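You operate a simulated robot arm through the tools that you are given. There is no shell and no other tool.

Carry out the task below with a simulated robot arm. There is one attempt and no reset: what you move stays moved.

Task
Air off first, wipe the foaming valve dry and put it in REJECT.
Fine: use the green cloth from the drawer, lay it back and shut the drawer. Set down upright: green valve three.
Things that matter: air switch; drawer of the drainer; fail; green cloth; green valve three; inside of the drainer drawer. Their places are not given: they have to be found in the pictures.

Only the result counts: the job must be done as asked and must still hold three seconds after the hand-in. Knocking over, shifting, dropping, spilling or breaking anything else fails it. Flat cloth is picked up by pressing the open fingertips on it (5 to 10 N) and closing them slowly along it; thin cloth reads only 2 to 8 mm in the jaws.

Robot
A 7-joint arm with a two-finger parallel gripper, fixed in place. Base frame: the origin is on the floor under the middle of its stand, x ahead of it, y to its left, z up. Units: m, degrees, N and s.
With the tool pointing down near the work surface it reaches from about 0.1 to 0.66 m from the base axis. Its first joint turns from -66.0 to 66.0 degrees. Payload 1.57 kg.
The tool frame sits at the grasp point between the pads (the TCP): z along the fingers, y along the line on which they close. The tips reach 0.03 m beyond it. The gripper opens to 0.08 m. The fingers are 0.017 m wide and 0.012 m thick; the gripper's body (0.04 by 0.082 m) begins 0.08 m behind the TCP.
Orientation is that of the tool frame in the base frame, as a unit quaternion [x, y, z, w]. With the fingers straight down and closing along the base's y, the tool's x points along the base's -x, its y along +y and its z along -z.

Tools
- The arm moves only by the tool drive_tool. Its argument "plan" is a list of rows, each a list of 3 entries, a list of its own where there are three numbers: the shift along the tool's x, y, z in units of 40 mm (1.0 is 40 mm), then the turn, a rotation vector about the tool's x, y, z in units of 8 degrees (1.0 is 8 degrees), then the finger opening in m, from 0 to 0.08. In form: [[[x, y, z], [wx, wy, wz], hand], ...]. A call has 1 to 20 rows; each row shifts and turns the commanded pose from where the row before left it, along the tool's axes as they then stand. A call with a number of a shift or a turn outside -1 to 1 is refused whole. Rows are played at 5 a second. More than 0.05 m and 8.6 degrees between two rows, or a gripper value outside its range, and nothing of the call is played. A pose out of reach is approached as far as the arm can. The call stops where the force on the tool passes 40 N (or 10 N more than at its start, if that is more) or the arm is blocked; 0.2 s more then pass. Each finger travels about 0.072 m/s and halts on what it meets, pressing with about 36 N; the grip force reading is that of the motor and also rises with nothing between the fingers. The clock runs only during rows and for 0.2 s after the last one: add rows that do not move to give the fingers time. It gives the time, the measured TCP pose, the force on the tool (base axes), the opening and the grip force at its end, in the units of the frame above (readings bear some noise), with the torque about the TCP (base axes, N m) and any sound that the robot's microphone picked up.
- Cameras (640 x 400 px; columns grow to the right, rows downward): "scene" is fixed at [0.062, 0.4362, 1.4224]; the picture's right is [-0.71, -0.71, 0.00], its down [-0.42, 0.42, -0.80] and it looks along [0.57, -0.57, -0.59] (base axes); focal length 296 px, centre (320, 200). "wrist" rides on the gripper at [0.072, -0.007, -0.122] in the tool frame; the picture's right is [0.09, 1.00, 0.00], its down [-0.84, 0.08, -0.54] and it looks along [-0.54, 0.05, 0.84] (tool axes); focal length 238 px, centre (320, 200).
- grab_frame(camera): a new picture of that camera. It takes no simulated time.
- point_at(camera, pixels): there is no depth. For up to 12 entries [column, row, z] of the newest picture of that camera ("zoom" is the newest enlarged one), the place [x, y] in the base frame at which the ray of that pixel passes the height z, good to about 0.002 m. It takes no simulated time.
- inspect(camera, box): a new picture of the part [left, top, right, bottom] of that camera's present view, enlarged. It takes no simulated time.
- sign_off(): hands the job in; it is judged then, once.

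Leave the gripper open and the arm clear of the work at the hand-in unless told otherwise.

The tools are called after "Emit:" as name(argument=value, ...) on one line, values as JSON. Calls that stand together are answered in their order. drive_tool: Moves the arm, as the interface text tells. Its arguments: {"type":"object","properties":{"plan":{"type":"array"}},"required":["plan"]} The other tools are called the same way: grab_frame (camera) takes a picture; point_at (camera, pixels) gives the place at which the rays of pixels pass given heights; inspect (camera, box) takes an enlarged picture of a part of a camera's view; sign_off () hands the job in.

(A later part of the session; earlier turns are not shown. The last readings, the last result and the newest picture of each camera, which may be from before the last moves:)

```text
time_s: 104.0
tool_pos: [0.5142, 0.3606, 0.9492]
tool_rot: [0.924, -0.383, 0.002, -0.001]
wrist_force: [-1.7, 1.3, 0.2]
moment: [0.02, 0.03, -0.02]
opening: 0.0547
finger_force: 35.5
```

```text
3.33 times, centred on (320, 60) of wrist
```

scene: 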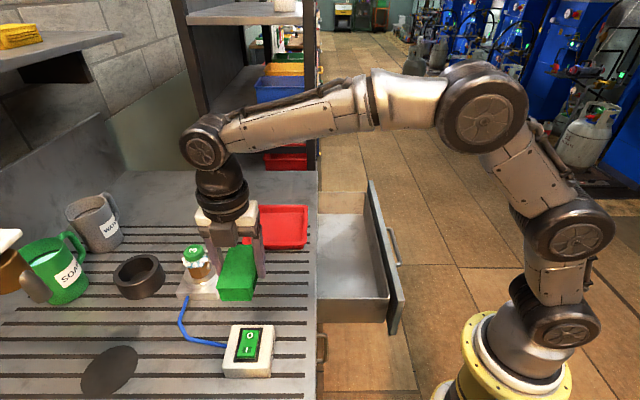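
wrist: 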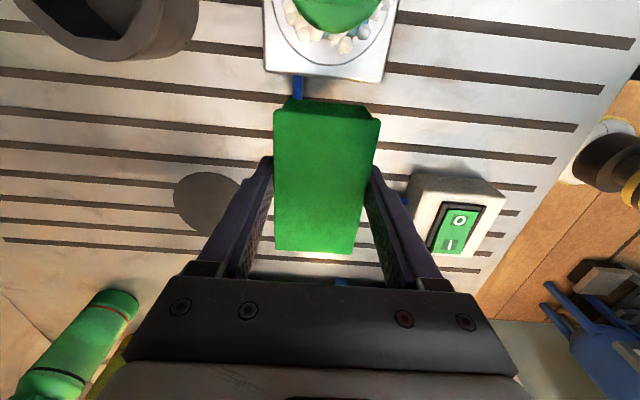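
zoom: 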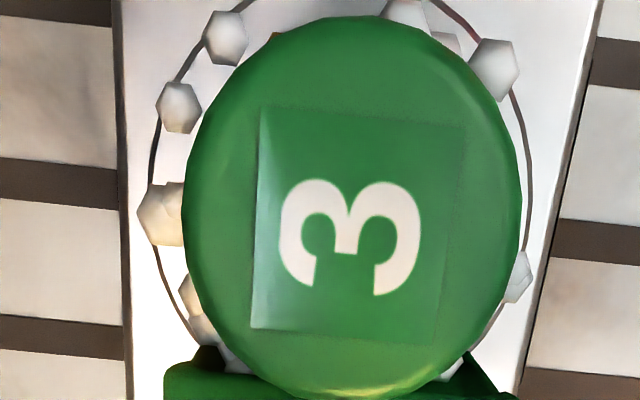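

2 N now. A little further.

Emit:
drive_tool(plan=[[[0.02, 0, 0], [0, 0, 0], 0.02], [[0.02, 0, 0], [0, 0, 0], 0.02], [[0, 0, 0], [0, 0, 0], 0.02]])

Emit:
inspect(camera="wrist", box=[240, 0, 400, 120])

Emit:
inspect(camera="scene", box=[200, 236, 240, 286])

```text
time_s: 104.8
tool_pos: [0.5133, 0.3599, 0.9489]
tool_rot: [0.924, -0.382, 0.002, -0.001]
wrist_force: [-4.7, 4.9, 4.1]
moment: [-0.01, 0.05, -0.04]
opening: 0.0547
finger_force: 36.2
```

```text
3.33 times, centred on (320, 60) of wrist
```

zoom: 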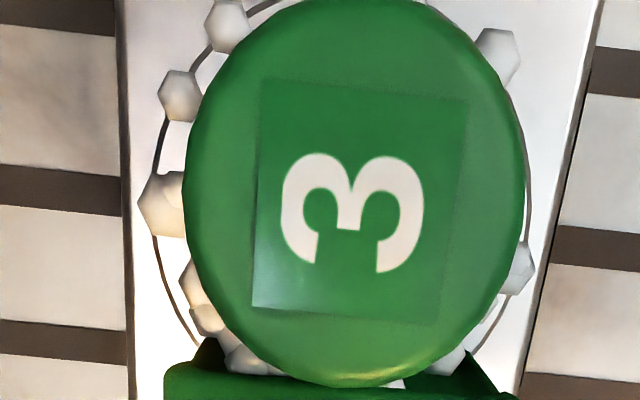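

```text
8.00 times, centred on (220, 261) of scene
```

zoom: 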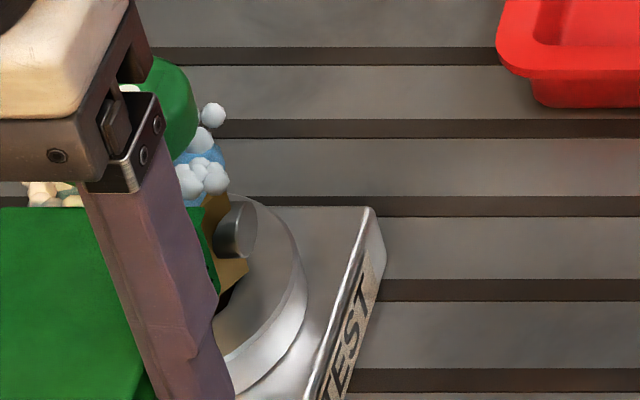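

The valve began to tip at about 7 N (the cap moved away relative to the plate). I back off immediately by 3 mm.

Emit:
drive_tool(plan=[[[-0.04, 0, 0], [0, 0, 0], 0.02], [[-0.04, 0, 0], [0, 0, 0], 0.02], [[0, 0, 0], [0, 0, 0], 0.02]])

Emit:
inspect(camera="wrist", box=[240, 0, 400, 120])

Emit:
inspect(camera="scene", box=[200, 236, 240, 286])

```text
time_s: 105.6
tool_pos: [0.5123, 0.3612, 0.9473]
tool_rot: [0.924, -0.383, 0.002, 0.001]
wrist_force: [0.2, -0.5, -1.3]
moment: [0.06, 0.05, 0.0]
opening: 0.0549
finger_force: 36.2
```

```text
3.33 times, centred on (320, 60) of wrist
```

zoom: 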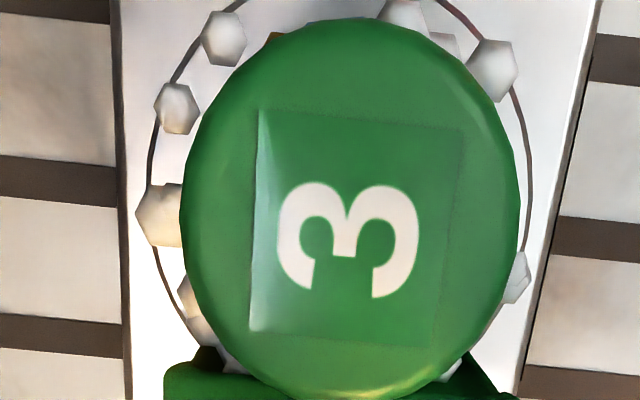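

```text
8.00 times, centred on (220, 261) of scene
```

zoom: 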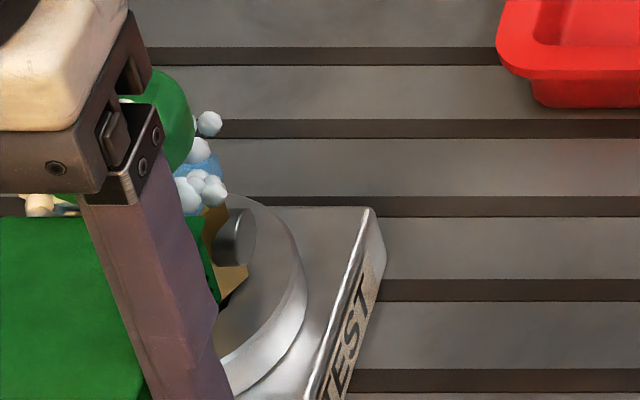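

It settled back upright. I'll use light pressure (≈2 N) but longer, repeated strokes: ±16 mm along the band.

Emit:
drive_tool(plan=[[[0.035, 0, 0], [0, 0, 0], 0.02], [[0, 0.2, 0], [0, 0, 0], 0.02], [[0, 0.2, 0], [0, 0, 0], 0.02], [[0, -0.2, 0], [0, 0, 0], 0.02], [[0, -0.2, 0], [0, 0, 0], 0.02], [[0, -0.2, 0], [0, 0, 0], 0.02], [[0, -0.2, 0], [0, 0, 0], 0.02], [[0, 0.2, 0], [0, 0, 0], 0.02], [[0, 0.2, 0], [0, 0, 0], 0.02], [[0, 0.2, 0], [0, 0, 0], 0.02], [[0, 0.2, 0], [0, 0, 0], 0.02], [[0, -0.2, 0], [0, 0, 0], 0.02], [[0, -0.2, 0], [0, 0, 0], 0.02]])

Emit:
inspect(camera="wrist", box=[240, 0, 400, 120])

Emit:
inspect(camera="scene", box=[200, 236, 240, 286])

```text
time_s: 108.4
tool_pos: [0.5135, 0.3609, 0.9492]
tool_rot: [0.924, -0.382, 0.001, 0.0]
wrist_force: [-0.5, 1.0, -0.9]
moment: [0.03, 0.0, -0.02]
opening: 0.0549
finger_force: 35.5
```

```text
3.33 times, centred on (320, 60) of wrist
```

zoom: 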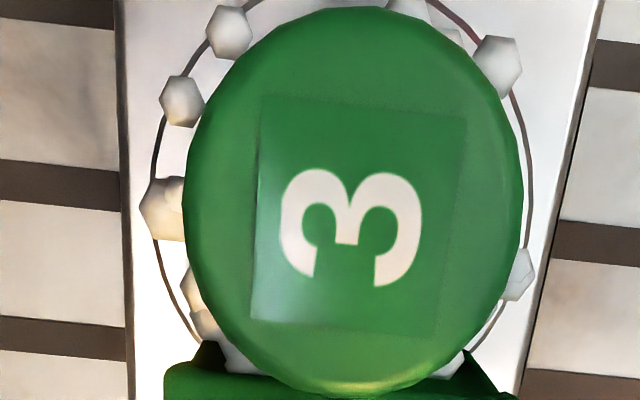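

```text
8.00 times, centred on (220, 261) of scene
```

zoom: 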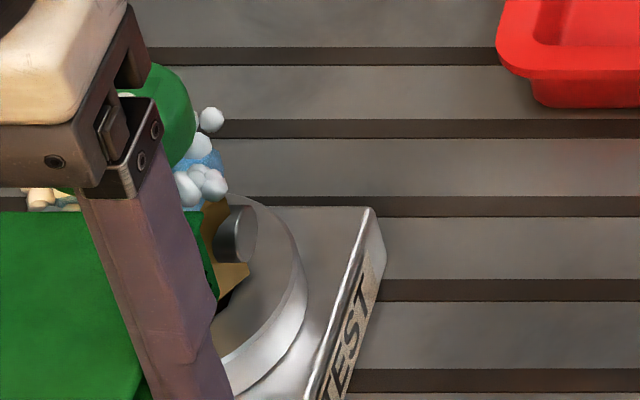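

No visible change on the far side. I back off and rise a bit to look at the rubbed side again.

Emit:
drive_tool(plan=[[[-0.3, 0, 0], [0, 0, 0], 0.02], [[-0.5, 0, 0], [0, 0, 0], 0.02], [[0, 0, 0], [0, 0, 0], 0.02]])

Emit:
inspect(camera="wrist", box=[270, 0, 410, 75])

Emit:
inspect(camera="scene", box=[180, 236, 240, 286])

```text
time_s: 109.2
tool_pos: [0.4918, 0.3819, 0.9473]
tool_rot: [0.924, -0.382, 0.001, -0.001]
wrist_force: [0.2, 0.1, -1.0]
moment: [-0.01, -0.02, -0.03]
opening: 0.0546
finger_force: 36.3
```

```text
4.57 times, centred on (340, 38) of wrist
```

zoom: 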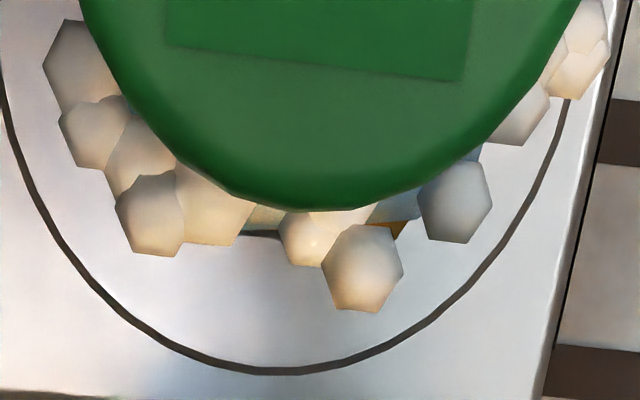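

```text
8.00 times, centred on (210, 261) of scene
```

zoom: 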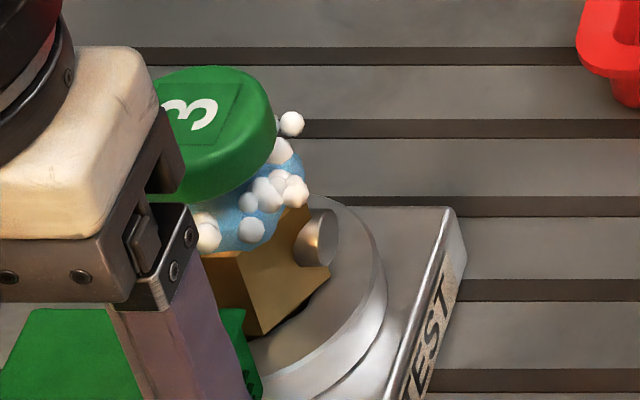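

Foam is unchanged. A lateral rub cannot bear force because the valve tips; pressing from above is stable. I'll rise, bring the pad flat over the cap and rub with downward pressure.

Emit:
drive_tool(plan=[[[0, 0, -0.9], [0, 0, 0], 0.02], [[0, 0, -0.9], [0, 0, 0], 0.02], [[0, 0, -0.4], [0, 0, 0], 0.02], [[0.7, 0, 0], [0, 0, 0], 0.02], [[0.7, 0, 0], [0, 0, 0], 0.02], [[0.6, 0, 0], [0, 0, 0], 0.02], [[0, 0, 0], [0, 0, 0], 0.02]])

Emit:
grab_frame(camera="wrist")

Emit:
inspect(camera="scene", box=[150, 210, 250, 310])

```text
time_s: 110.8
tool_pos: [0.5306, 0.3265, 1.0292]
tool_rot: [0.924, -0.382, 0.002, -0.001]
wrist_force: [0.3, -0.5, -0.6]
moment: [-0.02, 0.0, 0.0]
opening: 0.0549
finger_force: 35.9
out of reach, approached as far as the arm can: row 4, 6
```

```text
taken
```

wrist: 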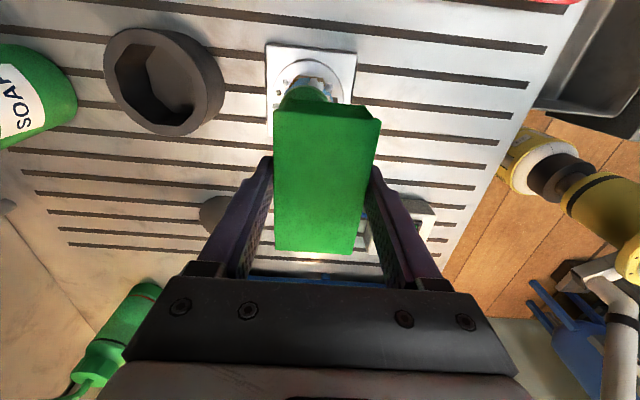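

```text
4.00 times, centred on (200, 260) of scene
```

zoom: 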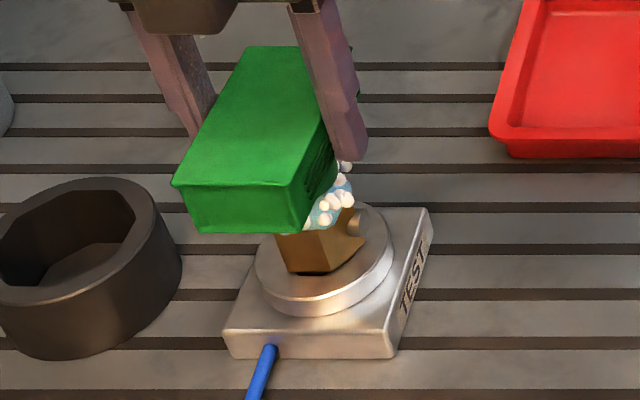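

Pad is over the cap. I lower toward it; contact expected at TCP z≈0.996.

Emit:
drive_tool(plan=[[[0, 0, 0.4], [0, 0, 0], 0.02], [[0, 0, 0.2], [0, 0, 0], 0.02], [[0, 0, 0.05], [0, 0, 0], 0.02], [[0, 0, 0], [0, 0, 0], 0.02]])

Emit:
inspect(camera="scene", box=[150, 210, 250, 310])

```text
time_s: 111.8
tool_pos: [0.528, 0.3258, 1.0059]
tool_rot: [0.924, -0.382, 0.001, 0.0]
wrist_force: [0.5, -0.5, -0.1]
moment: [0.04, 0.01, 0.01]
opening: 0.0547
finger_force: 35.8
```

```text
4.00 times, centred on (200, 260) of scene
```

zoom: 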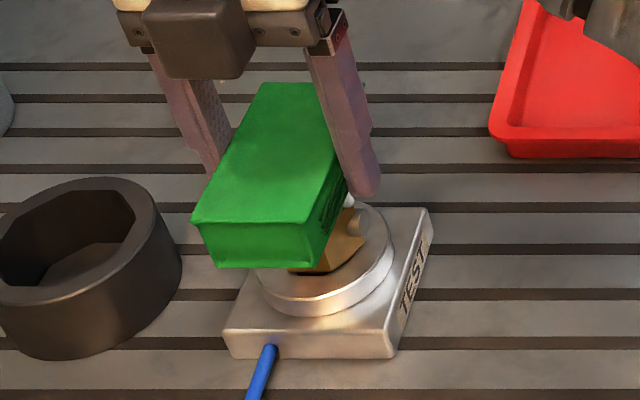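

Emit:
drive_tool(plan=[[[0.15, -0.15, 0], [0, 0, 0], 0.02], [[0.15, -0.15, 0], [0, 0, 0], 0.02], [[0, 0, 0.08], [0, 0, 0], 0.02], [[0, 0, 0.05], [0, 0, 0], 0.02], [[0, 0, 0], [0, 0, 0], 0.02]])

Emit:
inspect(camera="scene", box=[150, 210, 250, 310])

```text
time_s: 113.0
tool_pos: [0.5417, 0.3232, 0.9992]
tool_rot: [0.924, -0.383, 0.002, 0.0]
wrist_force: [-0.7, -0.1, -0.9]
moment: [-0.02, -0.01, 0.0]
opening: 0.0548
finger_force: 36.1
out of reach, approached as far as the arm can: row 2
```

```text
4.00 times, centred on (200, 260) of scene
```

zoom: 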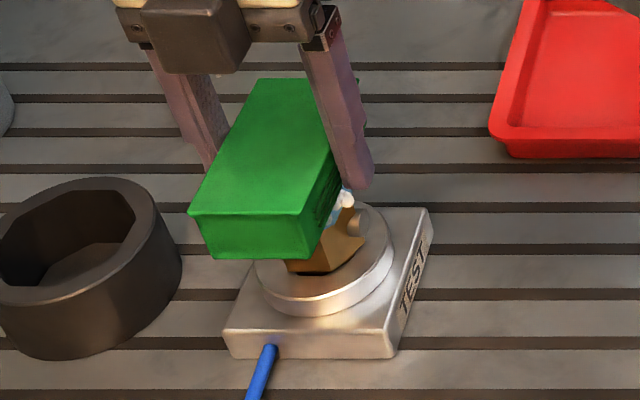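

Now well over the cap (u 0.6115, v −0.1545). I lower in 1 mm steps to touch.

Emit:
drive_tool(plan=[[[0, 0, 0.03], [0, 0, 0], 0.02], [[0, 0, 0.03], [0, 0, 0], 0.02], [[0, 0, 0], [0, 0, 0], 0.02]])

```text
time_s: 113.8
tool_pos: [0.5428, 0.3239, 0.9987]
tool_rot: [0.924, -0.382, 0.001, -0.001]
wrist_force: [-1.6, -0.8, 4.4]
moment: [-0.04, 0.05, 0.0]
opening: 0.055
finger_force: 35.8
```

Contact at about 5 N downward. I rub back and forth 18 mm along v.

Emit:
drive_tool(plan=[[[-0.15, 0, 0], [0, 0, 0], 0.02], [[-0.15, 0, 0], [0, 0, 0], 0.02], [[-0.15, 0, 0], [0, 0, 0], 0.02], [[0, 0, 0], [0, 0, 0], 0.02]])

Emit:
inspect(camera="scene", box=[150, 210, 250, 310])

```text
time_s: 114.8
tool_pos: [0.5311, 0.3349, 0.9995]
tool_rot: [0.924, -0.383, 0.004, -0.003]
wrist_force: [5.0, -5.0, 18.3]
moment: [-0.68, -0.87, -0.05]
opening: 0.0548
finger_force: 35.9
```

```text
4.00 times, centred on (200, 260) of scene
```

zoom: 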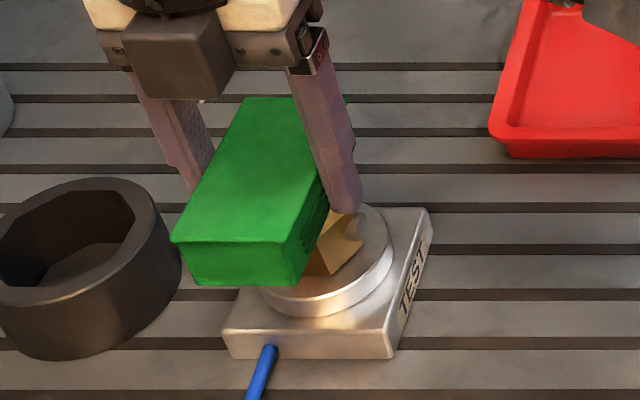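

Force climbed to 18 N with drag, so the cap is resisting/tilting. I lift 3 mm and look.

Emit:
drive_tool(plan=[[[0, 0, -0.04], [0, 0, 0], 0.02], [[0, 0, -0.06], [0, 0, 0], 0.02], [[0, 0, 0], [0, 0, 0], 0.02]])

Emit:
inspect(camera="scene", box=[170, 230, 240, 305])

Emit:
inspect(camera="wrist", box=[220, 0, 420, 130])

```text
time_s: 115.6
tool_pos: [0.5301, 0.3351, 1.0004]
tool_rot: [0.924, -0.381, 0.001, 0.0]
wrist_force: [3.1, -2.5, 12.2]
moment: [-0.48, -0.54, -0.01]
opening: 0.055
finger_force: 36.1
```

```text
5.33 times, centred on (205, 268) of scene
```

zoom: 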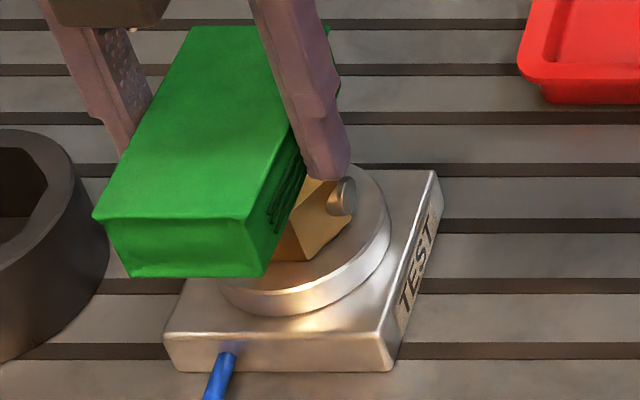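

```text
3.08 times, centred on (320, 65) of wrist
```

zoom: 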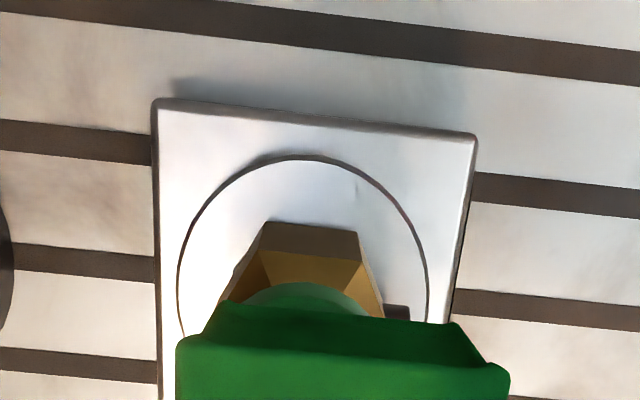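

The foam is gone: in the wrist zoom I see bare brass hex, no bubbles. But the cap has been dragged toward +v and the valve leans a little under the pad. I reverse the stroke to drag it back upright before lifting.

Emit:
drive_tool(plan=[[[0.12, 0, 0], [0, 0, 0], 0.02], [[0.12, 0, 0], [0, 0, 0], 0.02], [[0, 0, 0], [0, 0, 0], 0.02]])

Emit:
inspect(camera="wrist", box=[220, 0, 420, 130])

Emit:
inspect(camera="scene", box=[170, 230, 240, 305])

```text
time_s: 116.4
tool_pos: [0.5364, 0.3288, 1.0009]
tool_rot: [0.925, -0.381, 0.0, 0.001]
wrist_force: [0.4, -0.1, -0.2]
moment: [0.01, -0.02, 0.01]
opening: 0.0549
finger_force: 36.1
```

```text
3.08 times, centred on (320, 65) of wrist
```

zoom: 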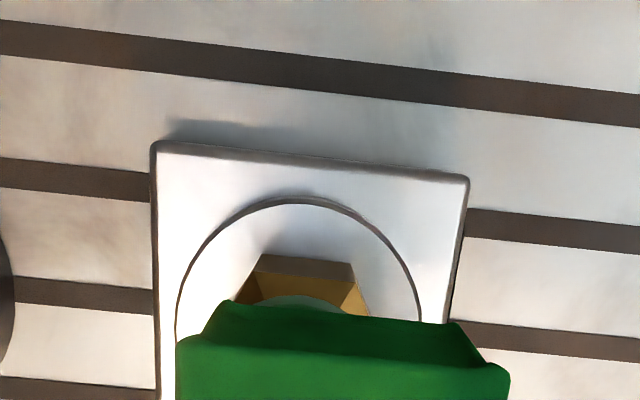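

```text
5.33 times, centred on (205, 268) of scene
```

zoom: 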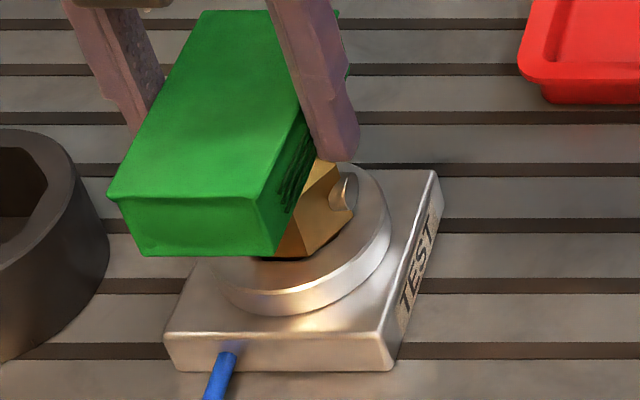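

Force is back to zero and the valve stands. I raise the pad and move it clear to check the valve fully.

Emit:
drive_tool(plan=[[[0, 0, -0.2], [0, 0, 0], 0.02], [[0, 0, -0.5], [0, 0, 0], 0.02], [[0, 0, -0.8], [0, 0, 0], 0.02], [[-0.3, 0.9, -0.3], [0, 0, 0], 0.02], [[-0.3, 0.9, 0], [0, 0, 0], 0.02], [[-0.3, 0.9, 0], [0, 0, 0], 0.02], [[0, 0, 0], [0, 0, 0], 0.02]])

Emit:
inspect(camera="scene", box=[170, 230, 240, 305])

Emit:
grab_frame(camera="wrist")

```text
time_s: 118.0
tool_pos: [0.4226, 0.2695, 1.063]
tool_rot: [0.924, -0.382, 0.001, 0.0]
wrist_force: [-0.4, -0.4, -0.2]
moment: [0.01, 0.03, 0.02]
opening: 0.0548
finger_force: 35.4
out of reach, approached as far as the arm can: row 2, 3
```

```text
5.33 times, centred on (205, 268) of scene
```

zoom: 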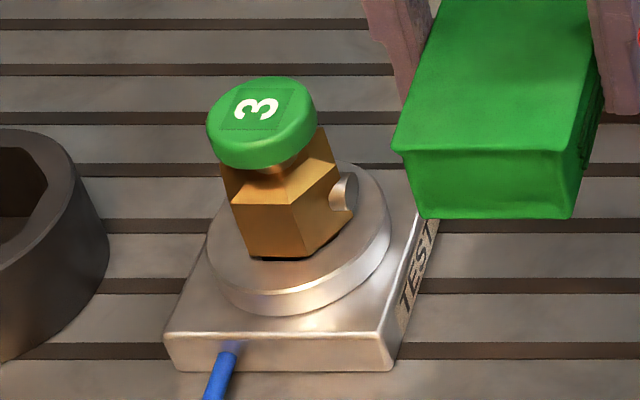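

```text
taken
```

wrist: 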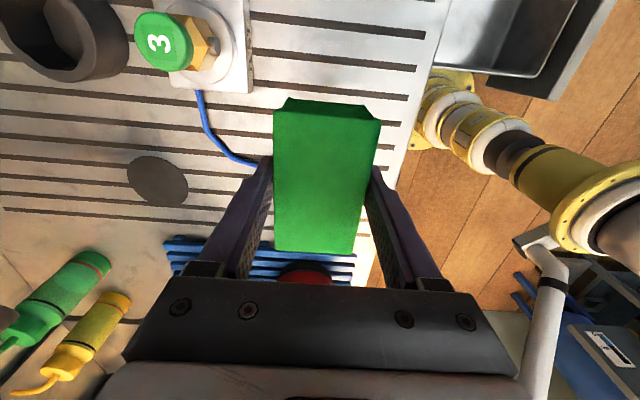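

The valve is dry and upright with all foam gone. Now I carry the pad back over the open drawer (u 0.279, v −0.400) at safe height.

Emit:
drive_tool(plan=[[[0.911, 0.657, 0], [0, 0, 0], 0.02], [[0.911, 0.657, 0], [0, 0, 0], 0.02], [[0.911, 0.657, 0], [0, 0, 0], 0.02], [[0.911, 0.657, 0], [0, 0, 0], 0.02], [[0.911, 0.657, 0], [0, 0, 0], 0.02], [[0.911, 0.657, 0], [0, 0, 0], 0.02], [[0.911, 0.657, 0], [0, 0, 0], 0.02], [[0.911, 0.657, 0], [0, 0, 0], 0.02], [[0, 0, 0], [0, 0, 0], 0.02]])

Emit:
grab_frame(camera="wrist")

Emit:
grab_frame(camera="scene")

```text
time_s: 120.0
tool_pos: [0.4784, -0.0843, 1.0646]
tool_rot: [0.924, -0.382, 0.001, 0.0]
wrist_force: [-0.2, 0.7, -0.8]
moment: [0.04, -0.02, 0.0]
opening: 0.0548
finger_force: 36.0
```

```text
taken
```

wrist: 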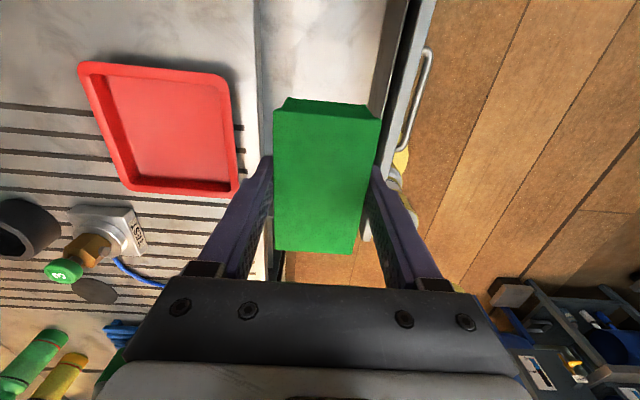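

```text
taken
```

scene: 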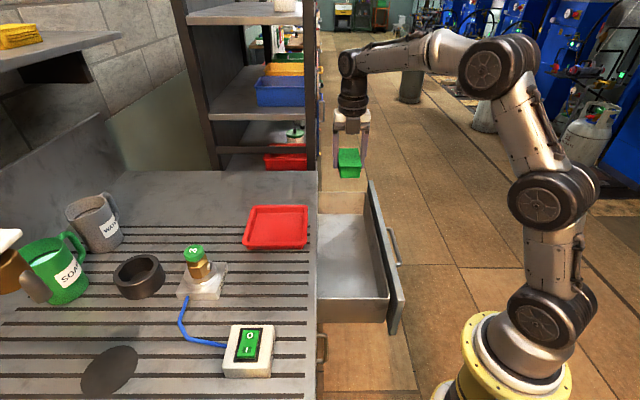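

Centred over the drawer. I lower the pad to about 2 cm above the floor.

Emit:
drive_tool(plan=[[[0, 0, 0.9], [0, 0, 0], 0.02], [[0, 0, 0.9], [0, 0, 0], 0.02], [[0, 0, 0.9], [0, 0, 0], 0.02], [[0, 0, 0.9], [0, 0, 0], 0.02], [[0, 0, 0.9], [0, 0, 0], 0.02], [[0, 0, 0.9], [0, 0, 0], 0.02], [[0, 0, 0.9], [0, 0, 0], 0.02], [[0, 0, 0.9], [0, 0, 0], 0.02], [[0, 0, 0.7], [0, 0, 0], 0.02], [[0, 0, 0], [0, 0, 0], 0.02]])

Emit:
inspect(camera="scene", box=[290, 180, 400, 290])

```text
time_s: 122.2
tool_pos: [0.4821, -0.0868, 0.7509]
tool_rot: [0.925, -0.381, 0.002, -0.001]
wrist_force: [-0.1, -0.2, 0.0]
moment: [0.02, 0.0, -0.01]
opening: 0.055
finger_force: 36.1
```

```text
3.64 times, centred on (345, 235) of scene
```

zoom: 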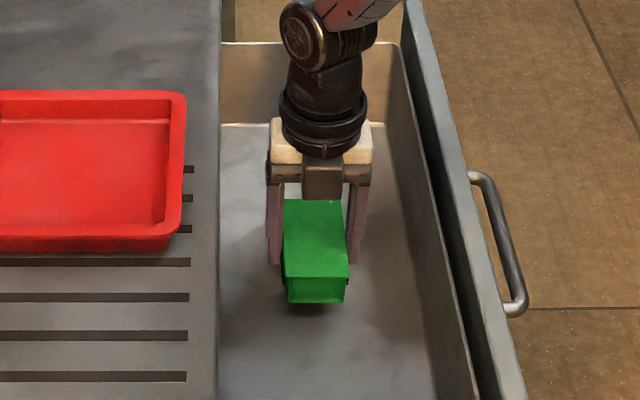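

Emit:
drive_tool(plan=[[[0, 0, 0.3], [0, 0, 0], 0.02], [[0, 0, 0.15], [0, 0, 0], 0.02], [[0, 0, 0.05], [0, 0, 0], 0.02], [[0, 0, 0], [0, 0, 0], 0.02]])

```text
time_s: 123.2
tool_pos: [0.4811, -0.0856, 0.7297]
tool_rot: [0.924, -0.382, 0.002, -0.001]
wrist_force: [-0.5, -0.7, -0.8]
moment: [0.01, -0.02, -0.01]
opening: 0.0549
finger_force: 36.1
```

Emit:
drive_tool(plan=[[[0, 0, 0.04], [0, 0, 0], 0.02], [[0, 0, 0.03], [0, 0, 0], 0.02], [[0, 0, 0], [0, 0, 0], 0.02]])

```text
time_s: 124.0
tool_pos: [0.4794, -0.0862, 0.7272]
tool_rot: [0.924, -0.382, 0.002, 0.0]
wrist_force: [-0.3, 0.3, -0.1]
moment: [-0.02, 0.0, 0.02]
opening: 0.0552
finger_force: 36.5
```

Emit:
drive_tool(plan=[[[0, 0, 0.025], [0, 0, 0], 0.02], [[0, 0, 0], [0, 0, 0], 0.02]])

```text
time_s: 124.6
tool_pos: [0.4805, -0.0843, 0.7274]
tool_rot: [0.924, -0.382, 0.001, 0.0]
wrist_force: [0.2, 0.1, -0.4]
moment: [0.0, 0.02, 0.0]
opening: 0.0548
finger_force: 35.9
```

Emit:
drive_tool(plan=[[[0, 0, 0.025], [0, 0, 0], 0.02], [[0, 0, 0], [0, 0, 0], 0.02]])

```text
time_s: 125.2
tool_pos: [0.4801, -0.0853, 0.7247]
tool_rot: [0.924, -0.382, 0.001, 0.0]
wrist_force: [0.0, -0.1, -1.0]
moment: [0.0, 0.03, -0.04]
opening: 0.0546
finger_force: 35.7
```

Emit:
inspect(camera="scene", box=[320, 220, 380, 280])

Emit:
drive_tool(plan=[[[0, 0, 0.012], [0, 0, 0], 0.02], [[0, 0, 0], [0, 0, 0], 0.02]])

```text
6.67 times, centred on (350, 250) of scene
```

zoom: 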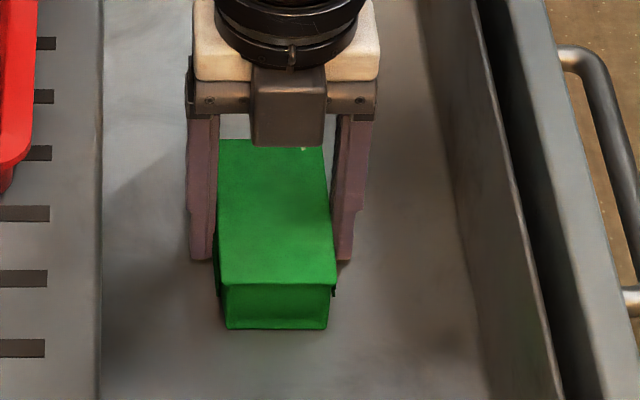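

```text
time_s: 125.8
tool_pos: [0.4787, -0.0851, 0.7243]
tool_rot: [0.924, -0.381, 0.001, -0.001]
wrist_force: [-1.5, 1.9, 6.0]
moment: [0.12, 0.34, -0.02]
opening: 0.0549
finger_force: 35.6
```

Floor contact at 6 N. I open the fingers slowly.

Emit:
drive_tool(plan=[[[0, 0, -0.01], [0, 0, 0], 0.058], [[0, 0, 0], [0, 0, 0], 0.062], [[0, 0, 0], [0, 0, 0], 0.07], [[0, 0, 0], [0, 0, 0], 0.08], [[0, 0, 0], [0, 0, 0], 0.08]])

Emit:
inspect(camera="scene", box=[320, 220, 380, 280])

```text
time_s: 127.0
tool_pos: [0.4799, -0.085, 0.7252]
tool_rot: [0.924, -0.383, 0.001, 0.0]
wrist_force: [0.9, -0.2, 0.6]
moment: [-0.02, -0.02, 0.0]
opening: 0.0799
finger_force: 0.0
```

```text
6.67 times, centred on (350, 250) of scene
```

zoom: 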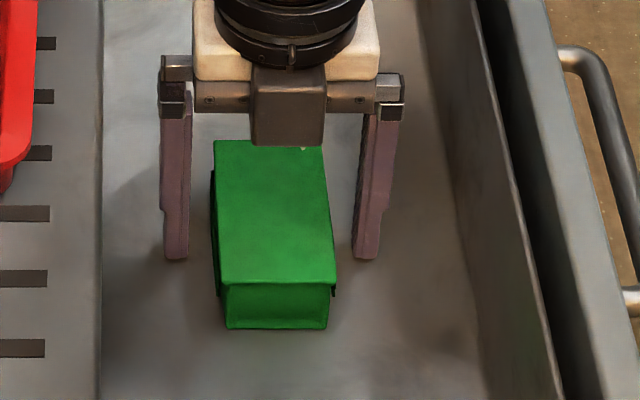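

The pad lies flat in the drawer where it was. I raise the open gripper straight up and turn it back 90°.

Emit:
drive_tool(plan=[[[0, 0, -0.3], [0, 0, 0], 0.08], [[0, 0, -0.6], [0, 0, 0], 0.08], [[0, 0, -1], [0, 0, 0], 0.08], [[0, 0, -1], [0, 0, 0], 0.08], [[0, 0, -1], [0, 0, 0], 0.08], [[0, 0, -1], [0, 0, 0], 0.08], [[0, 0, -1], [0, 0, 0], 0.08], [[0, 0, -1], [0, 0, 0], 0.08], [[0, 0, 0], [0, 0, 0], 0.06]])

Emit:
drive_tool(plan=[[[0, 0, 0], [0, 0, 0.9375], 0.0], [[0, 0, 0], [0, 0, 0.9375], 0.0], [[0, 0, 0], [0, 0, 0.9375], 0.0], [[0, 0, 0], [0, 0, 0.9375], 0.0], [[0, 0, 0], [0, 0, 0.9375], 0.0], [[0, 0, 0], [0, 0, 0.9375], 0.0], [[0, 0, 0], [0, 0, 0.9375], 0.0], [[0, 0, 0], [0, 0, 0.9375], 0.0], [[0, 0, 0], [0, 0, 0.9375], 0.0], [[0, 0, 0], [0, 0, 0.9375], 0.0], [[0, 0, 0], [0, 0, 0.9375], 0.0], [[0, 0, 0], [0, 0, 0.9375], 0.0], [[0, 0, 0], [0, 0, 0], 0.0]])

Emit:
grab_frame(camera="scene")

Emit:
grab_frame(camera="wrist")

```text
time_s: 129.0
tool_pos: [0.4802, -0.0842, 1.0025]
tool_rot: [0.924, -0.382, 0.001, 0.0]
wrist_force: [-0.5, -0.4, 0.2]
moment: [0.0, -0.01, -0.01]
opening: 0.0601
finger_force: 0.0
```

```text
time_s: 131.8
tool_pos: [0.4802, -0.0838, 1.0027]
tool_rot: [-0.382, 0.924, 0.0, 0.0]
wrist_force: [-0.4, 0.0, 0.4]
moment: [-0.02, 0.0, 0.02]
opening: 0.0
finger_force: 20.7
```

```text
taken
```

scene: 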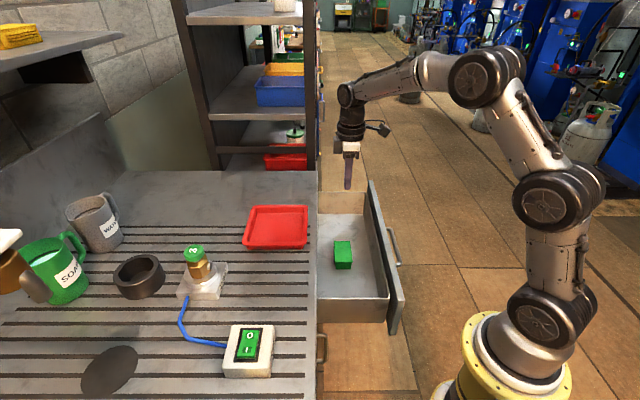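

```text
taken
```

wrist: 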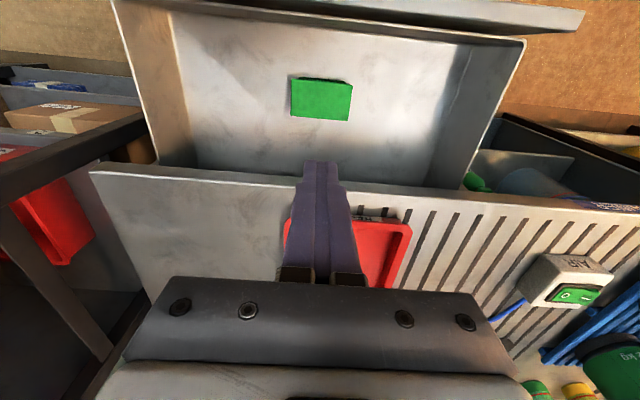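

The pad is in the drawer. I locate the handle bar now with an enlarged scene view.

Emit:
inspect(camera="scene", box=[350, 180, 430, 340])

Emit:
point_at(camera="scene", pixels=[[388, 228, 0.75], [401, 264, 0.75], [394, 245, 0.75], [367, 182, 0.83], [403, 290, 0.83]])

```text
2.50 times, centred on (390, 260) of scene
```

zoom: 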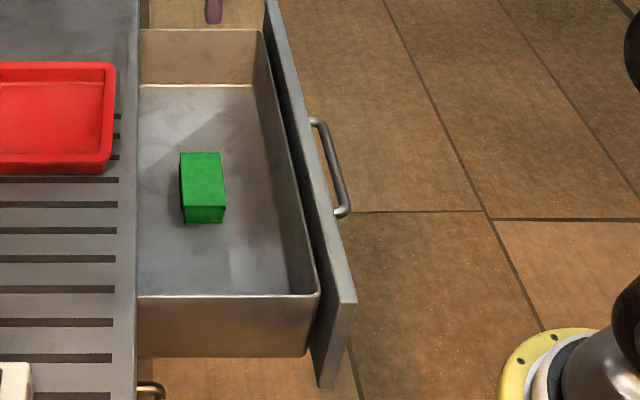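

```text
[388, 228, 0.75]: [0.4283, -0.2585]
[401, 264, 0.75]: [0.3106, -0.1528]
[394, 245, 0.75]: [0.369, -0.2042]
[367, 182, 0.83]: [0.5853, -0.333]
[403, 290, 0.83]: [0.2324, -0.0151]
```

Bar is at u≈0.115, z≈0.75. With fingers closed I move to u 0.05 (in front of the bar), then down to z 0.76.

Emit:
drive_tool(plan=[[[0.96, 0, 0], [0, 0, 0], 0.0], [[0.96, 0, 0], [0, 0, 0], 0.0], [[0.96, 0, 0], [0, 0, 0], 0.0], [[0.96, 0, 0], [0, 0, 0], 0.0], [[0.96, 0, 0], [0, 0, 0], 0.0], [[0.96, 0, 0], [0, 0, 0], 0.0], [[0, 0, 0], [0, 0, 0], 0.0]])

Emit:
grab_frame(camera="scene")

```text
time_s: 133.4
tool_pos: [0.3155, -0.2502, 1.0005]
tool_rot: [-0.384, 0.923, 0.0, 0.0]
wrist_force: [-0.5, -0.6, 0.2]
moment: [-0.05, 0.0, 0.02]
opening: 0.0001
finger_force: 21.2
```

```text
taken
```

scene: 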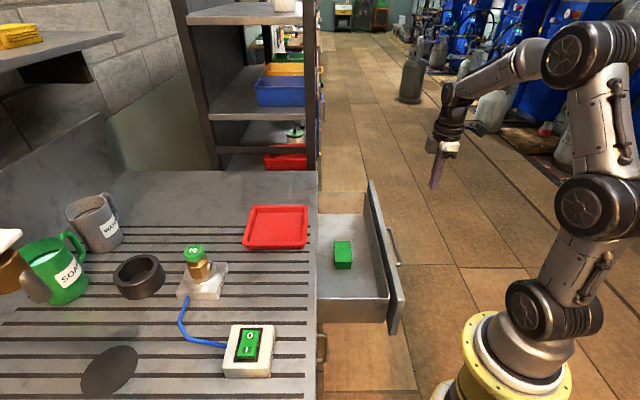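

At u 0.046, v −0.40. I descend in front of the bar.

Emit:
drive_tool(plan=[[[0, 0, 0.9], [0, 0, 0], 0.0], [[0, 0, 0.9], [0, 0, 0], 0.0], [[0, 0, 0.9], [0, 0, 0], 0.0], [[0, 0, 0.9], [0, 0, 0], 0.0], [[0, 0, 0.9], [0, 0, 0], 0.0], [[0, 0, 0.9], [0, 0, 0], 0.0], [[0, 0, 0.6], [0, 0, 0], 0.0], [[0, 0, 0], [0, 0, 0], 0.0]])

Emit:
inspect(camera="scene", box=[330, 160, 470, 320])

Emit:
grab_frame(camera="wrist")

```text
time_s: 135.2
tool_pos: [0.3192, -0.2465, 0.7592]
tool_rot: [-0.383, 0.924, 0.0, 0.001]
wrist_force: [0.0, 0.0, 0.0]
moment: [-0.02, -0.02, 0.03]
opening: 0.0
finger_force: 21.1
```

```text
2.50 times, centred on (400, 240) of scene
```

zoom: 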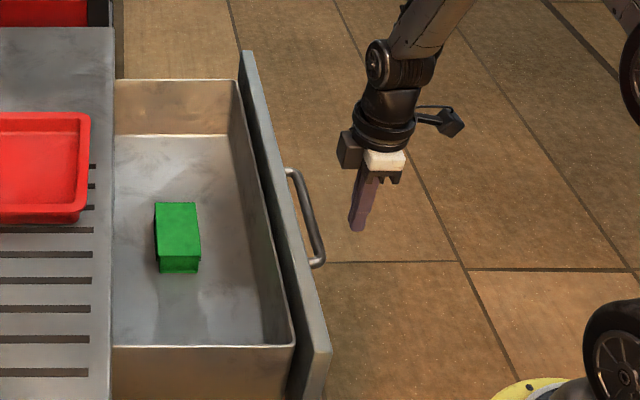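

```text
taken
```

wrist: 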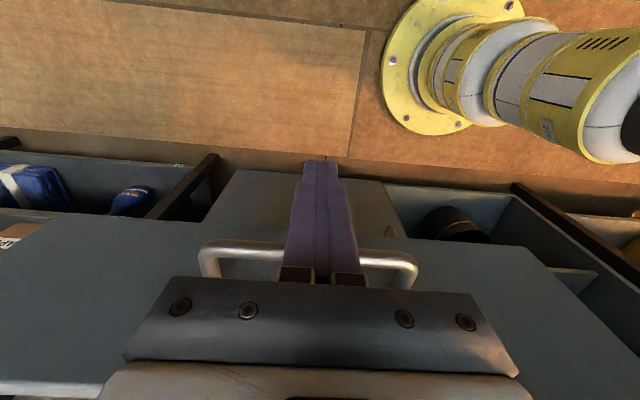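

The finger is in front of the bar's middle. I push the drawer in (toward the bench) 20 mm per row.

Emit:
drive_tool(plan=[[[-0.5, 0, 0], [0, 0, 0], 0.0], [[-0.5, 0, 0], [0, 0, 0], 0.0], [[-0.3, 0, 0], [0, 0, 0], 0.0], [[-0.4, 0, 0], [0, 0, 0], 0.0], [[-0.4, 0, 0], [0, 0, 0], 0.0], [[-0.4, 0, 0], [0, 0, 0], 0.0], [[-0.4, 0, 0], [0, 0, 0], 0.0], [[-0.4, 0, 0], [0, 0, 0], 0.0], [[0, 0, 0], [0, 0, 0], 0.0]])

Emit:
inspect(camera="scene", box=[300, 160, 440, 320])

```text
time_s: 137.2
tool_pos: [0.4114, -0.1546, 0.7601]
tool_rot: [-0.384, 0.923, 0.0, 0.001]
wrist_force: [-0.1, -0.4, -0.1]
moment: [-0.02, 0.03, 0.02]
opening: 0.0
finger_force: 21.0
```

```text
2.50 times, centred on (370, 240) of scene
```

zoom: 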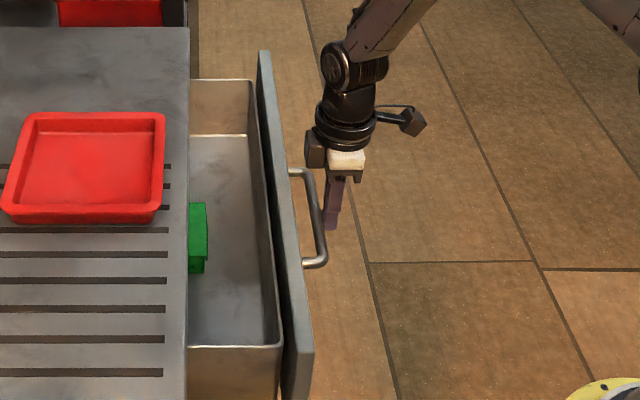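

The drawer slides in nicely with the cloth inside. I continue, slowing near the end.

Emit:
drive_tool(plan=[[[-0.4, 0, 0], [0, 0, 0], 0.0], [[-0.4, 0, 0], [0, 0, 0], 0.0], [[-0.4, 0, 0], [0, 0, 0], 0.0], [[-0.4, 0, 0], [0, 0, 0], 0.0], [[-0.4, 0, 0], [0, 0, 0], 0.0], [[-0.4, 0, 0], [0, 0, 0], 0.0], [[-0.4, 0, 0], [0, 0, 0], 0.0], [[-0.2, 0, 0], [0, 0, 0], 0.0], [[-0.1, 0, 0], [0, 0, 0], 0.0], [[0, 0, 0], [0, 0, 0], 0.0]])

Emit:
inspect(camera="scene", box=[280, 180, 400, 300])

```text
time_s: 139.4
tool_pos: [0.4981, -0.0659, 0.7616]
tool_rot: [-0.383, 0.924, 0.0, 0.001]
wrist_force: [0.4, -0.1, -0.1]
moment: [0.02, 0.01, 0.0]
opening: 0.0
finger_force: 21.3
```

```text
3.33 times, centred on (340, 240) of scene
```

zoom: 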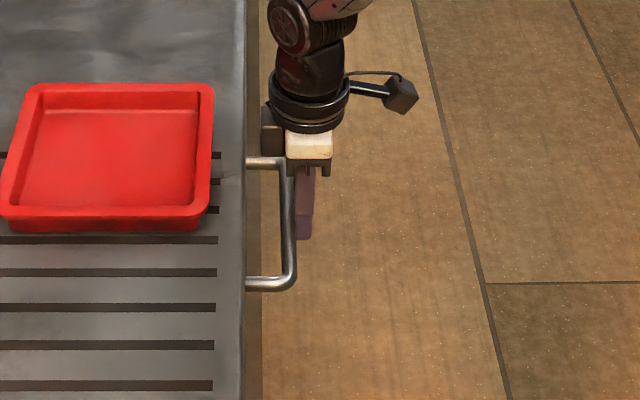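

About 14 mm remain. I continue in 4 mm steps, watching the force.

Emit:
drive_tool(plan=[[[-0.1, 0, 0], [0, 0, 0], 0.0], [[-0.1, 0, 0], [0, 0, 0], 0.0], [[0, 0, 0], [0, 0, 0], 0.0]])

Emit:
inspect(camera="scene", box=[290, 190, 370, 280])

```text
time_s: 140.2
tool_pos: [0.5036, -0.0612, 0.7625]
tool_rot: [-0.383, 0.924, 0.0, 0.001]
wrist_force: [-0.1, 0.4, 0.6]
moment: [0.02, -0.03, 0.02]
opening: 0.0
finger_force: 21.4
```

```text
4.44 times, centred on (330, 235) of scene
```

zoom: 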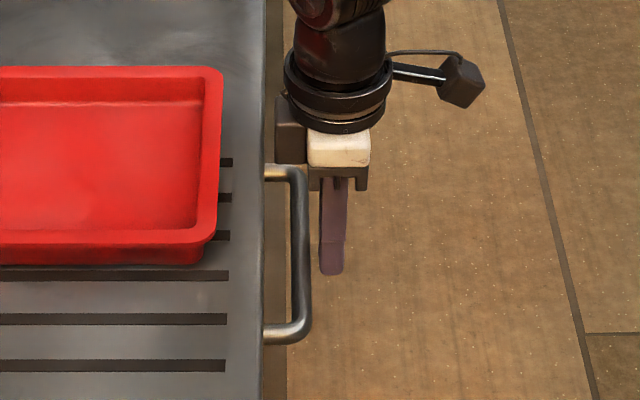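

The bar is already nearly at its original closed position (right edge px ≈327.6, as at the start 327.5). I push gently in 2 mm steps until firm resistance.

Emit:
drive_tool(plan=[[[-0.06, 0, 0], [0, 0, 0], 0.0], [[-0.06, 0, 0], [0, 0, 0], 0.0], [[0, 0, 0], [0, 0, 0], 0.0]])

Emit:
inspect(camera="scene", box=[300, 210, 340, 280])

```text
time_s: 141.0
tool_pos: [0.5055, -0.057, 0.7616]
tool_rot: [-0.385, 0.923, 0.0, 0.002]
wrist_force: [-0.1, -0.4, 0.7]
moment: [0.04, 0.0, 0.05]
opening: 0.0
finger_force: 20.8
```

```text
5.71 times, centred on (320, 245) of scene
```

zoom: 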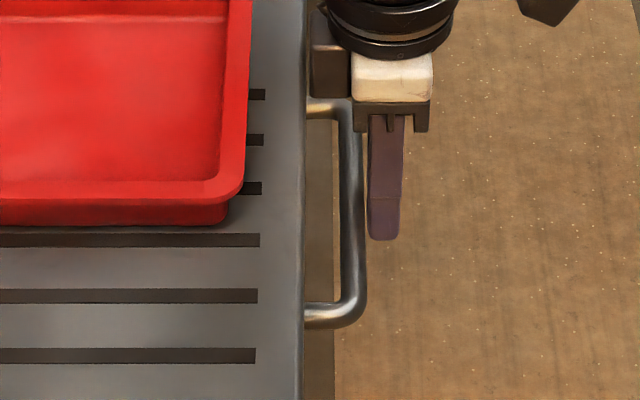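

The handle matches its original place to within about half a millimetre. I press another 3 mm gently to make sure it's fully shut.

Emit:
drive_tool(plan=[[[-0.03, 0, 0], [0, 0, 0], 0.0], [[-0.03, 0, 0], [0, 0, 0], 0.0], [[-0.02, 0, 0], [0, 0, 0], 0.0], [[0, 0, 0], [0, 0, 0], 0.0]])

```text
time_s: 142.0
tool_pos: [0.5076, -0.0558, 0.7615]
tool_rot: [-0.383, 0.924, 0.0, -0.001]
wrist_force: [-19.3, -14.7, 11.8]
moment: [1.68, -2.02, 0.13]
opening: 0.0
finger_force: 21.5
```

That 24 N contact is up at the hand (torque lever about 10 cm): the hand's housing touches the bench edge, not the bar. I back off right away and rise, then check the drawer.

Emit:
drive_tool(plan=[[[0.1, 0, 0], [0, 0, 0], 0.0], [[0.4, 0, 0], [0, 0, 0], 0.0], [[0.6, 0, 0], [0, 0, 0], 0.0], [[0, 0, -0.8], [0, 0, 0], 0.0], [[0, 0, -1], [0, 0, 0], 0.0], [[0, 0, -1], [0, 0, 0], 0.0], [[0, 0, -1], [0, 0, 0], 0.0], [[0, 0, -1], [0, 0, 0], 0.0], [[0, 0, -1], [0, 0, 0], 0.0], [[0, 0, -1], [0, 0, 0], 0.0], [[0, 0, 0], [0, 0, 0], 0.0]])

Emit:
inspect(camera="scene", box=[300, 210, 340, 280])

Emit:
grab_frame(camera="wrist")

Emit:
grab_frame(camera="scene")

```text
time_s: 144.4
tool_pos: [0.4784, -0.0892, 1.0331]
tool_rot: [-0.383, 0.924, -0.001, 0.0]
wrist_force: [0.5, 0.3, 1.0]
moment: [0.01, 0.03, -0.01]
opening: 0.0003
finger_force: 21.3
```

```text
5.71 times, centred on (320, 245) of scene
```

zoom: 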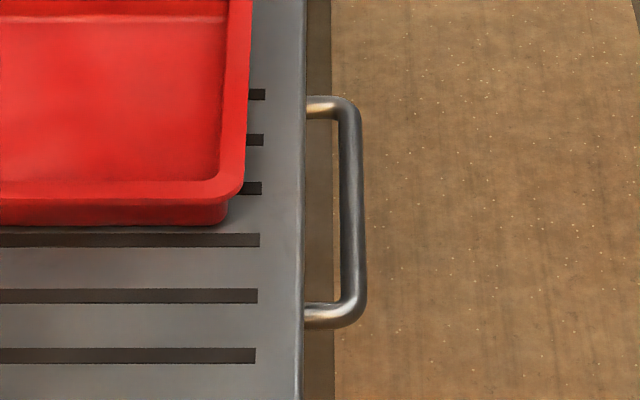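

```text
taken
```

wrist: 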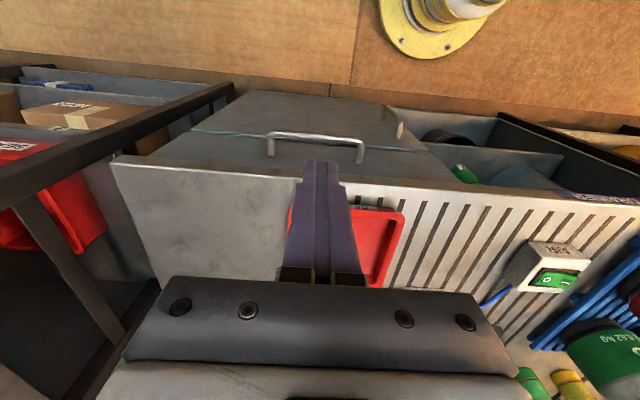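

```text
taken
```

scene: 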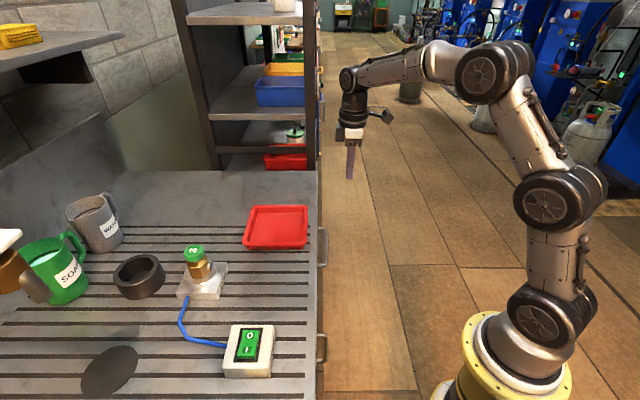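

The handle is exactly where it was at the start: the drawer is shut. Now the valve: I open the gripper and move toward it (u 0.50, v −0.172) at z≈1.03, fingers closing along v.

Emit:
drive_tool(plan=[[[-0.7, 0.715, 0], [0, 0, 0], 0.08], [[-0.7, 0.715, 0], [0, 0, 0], 0.08], [[-0.7, 0.715, 0], [0, 0, 0], 0.08], [[-0.7, 0.715, 0], [0, 0, 0], 0.08], [[-0.7, 0.715, 0], [0, 0, 0], 0.08], [[-0.7, 0.715, 0], [0, 0, 0], 0.08], [[-0.7, 0.715, 0], [0, 0, 0], 0.08], [[-0.7, 0.715, 0], [0, 0, 0], 0.08], [[0, 0, 0], [0, 0, 0], 0.08]])

Emit:
grab_frame(camera="wrist")

Emit:
inspect(camera="scene", box=[150, 200, 290, 320])

```text
time_s: 146.4
tool_pos: [0.4745, 0.2329, 1.036]
tool_rot: [-0.384, 0.923, -0.001, 0.001]
wrist_force: [-0.3, -0.2, 0.5]
moment: [-0.04, 0.0, -0.02]
opening: 0.0802
finger_force: 0.1
```

```text
taken
```

wrist: 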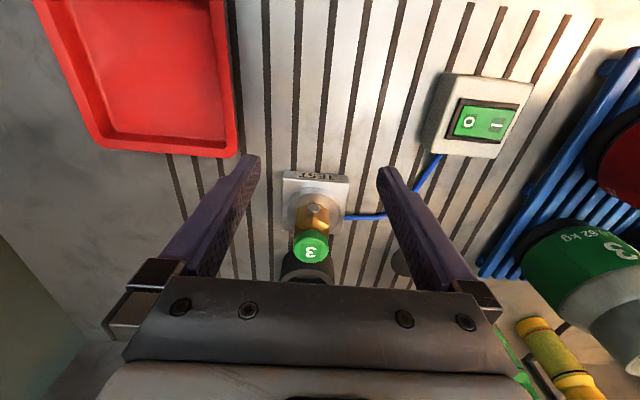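

```text
3.33 times, centred on (220, 260) of scene
```

zoom: 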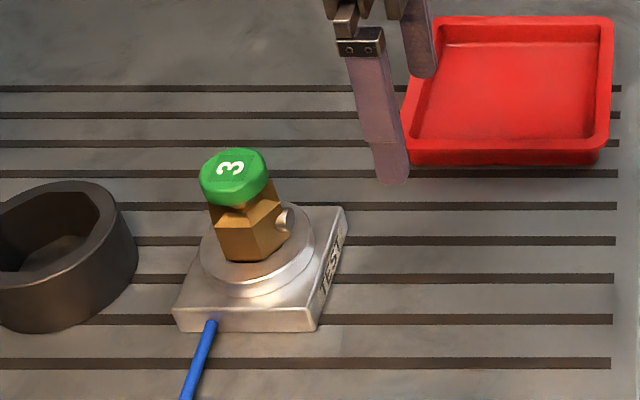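

The dry valve is between the fingers in view (cap at (312,247)). I zoom and re-measure its position.

Emit:
inspect(camera="wrist", box=[260, 160, 370, 290])

Emit:
inspect(camera="scene", box=[175, 235, 235, 300])

Emit:
point_at(camera="wrist", pixels=[[312, 247, 0.955], [312, 247, 0.965], [312, 247, 0.975], [294, 247, 0.962], [330, 247, 0.962]])

Emit:
point_at(camera="scene", pixels=[[193, 252, 0.955], [193, 252, 0.965], [193, 252, 0.975]])

```text
3.08 times, centred on (315, 225) of wrist
```

zoom: 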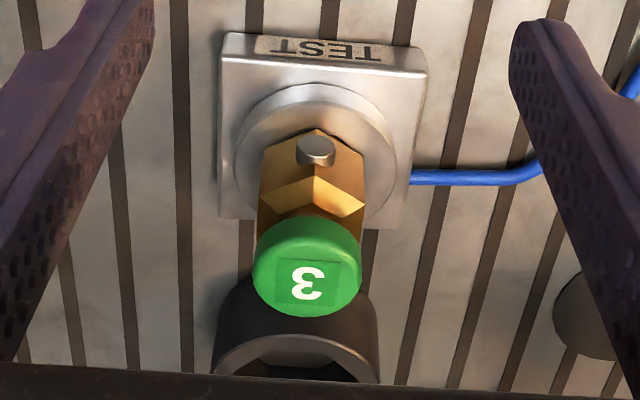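

```text
6.15 times, centred on (205, 268) of scene
```

zoom: 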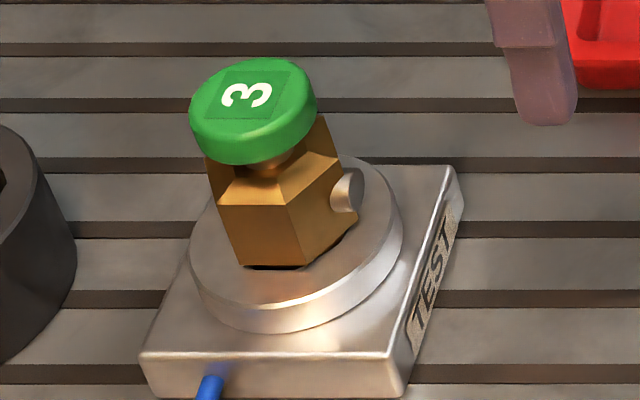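

```text
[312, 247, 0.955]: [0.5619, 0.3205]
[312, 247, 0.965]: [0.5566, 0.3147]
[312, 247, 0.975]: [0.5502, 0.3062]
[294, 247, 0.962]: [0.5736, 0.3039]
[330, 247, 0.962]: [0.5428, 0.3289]
```

```text
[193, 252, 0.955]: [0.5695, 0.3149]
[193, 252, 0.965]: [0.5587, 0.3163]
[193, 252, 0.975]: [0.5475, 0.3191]
```

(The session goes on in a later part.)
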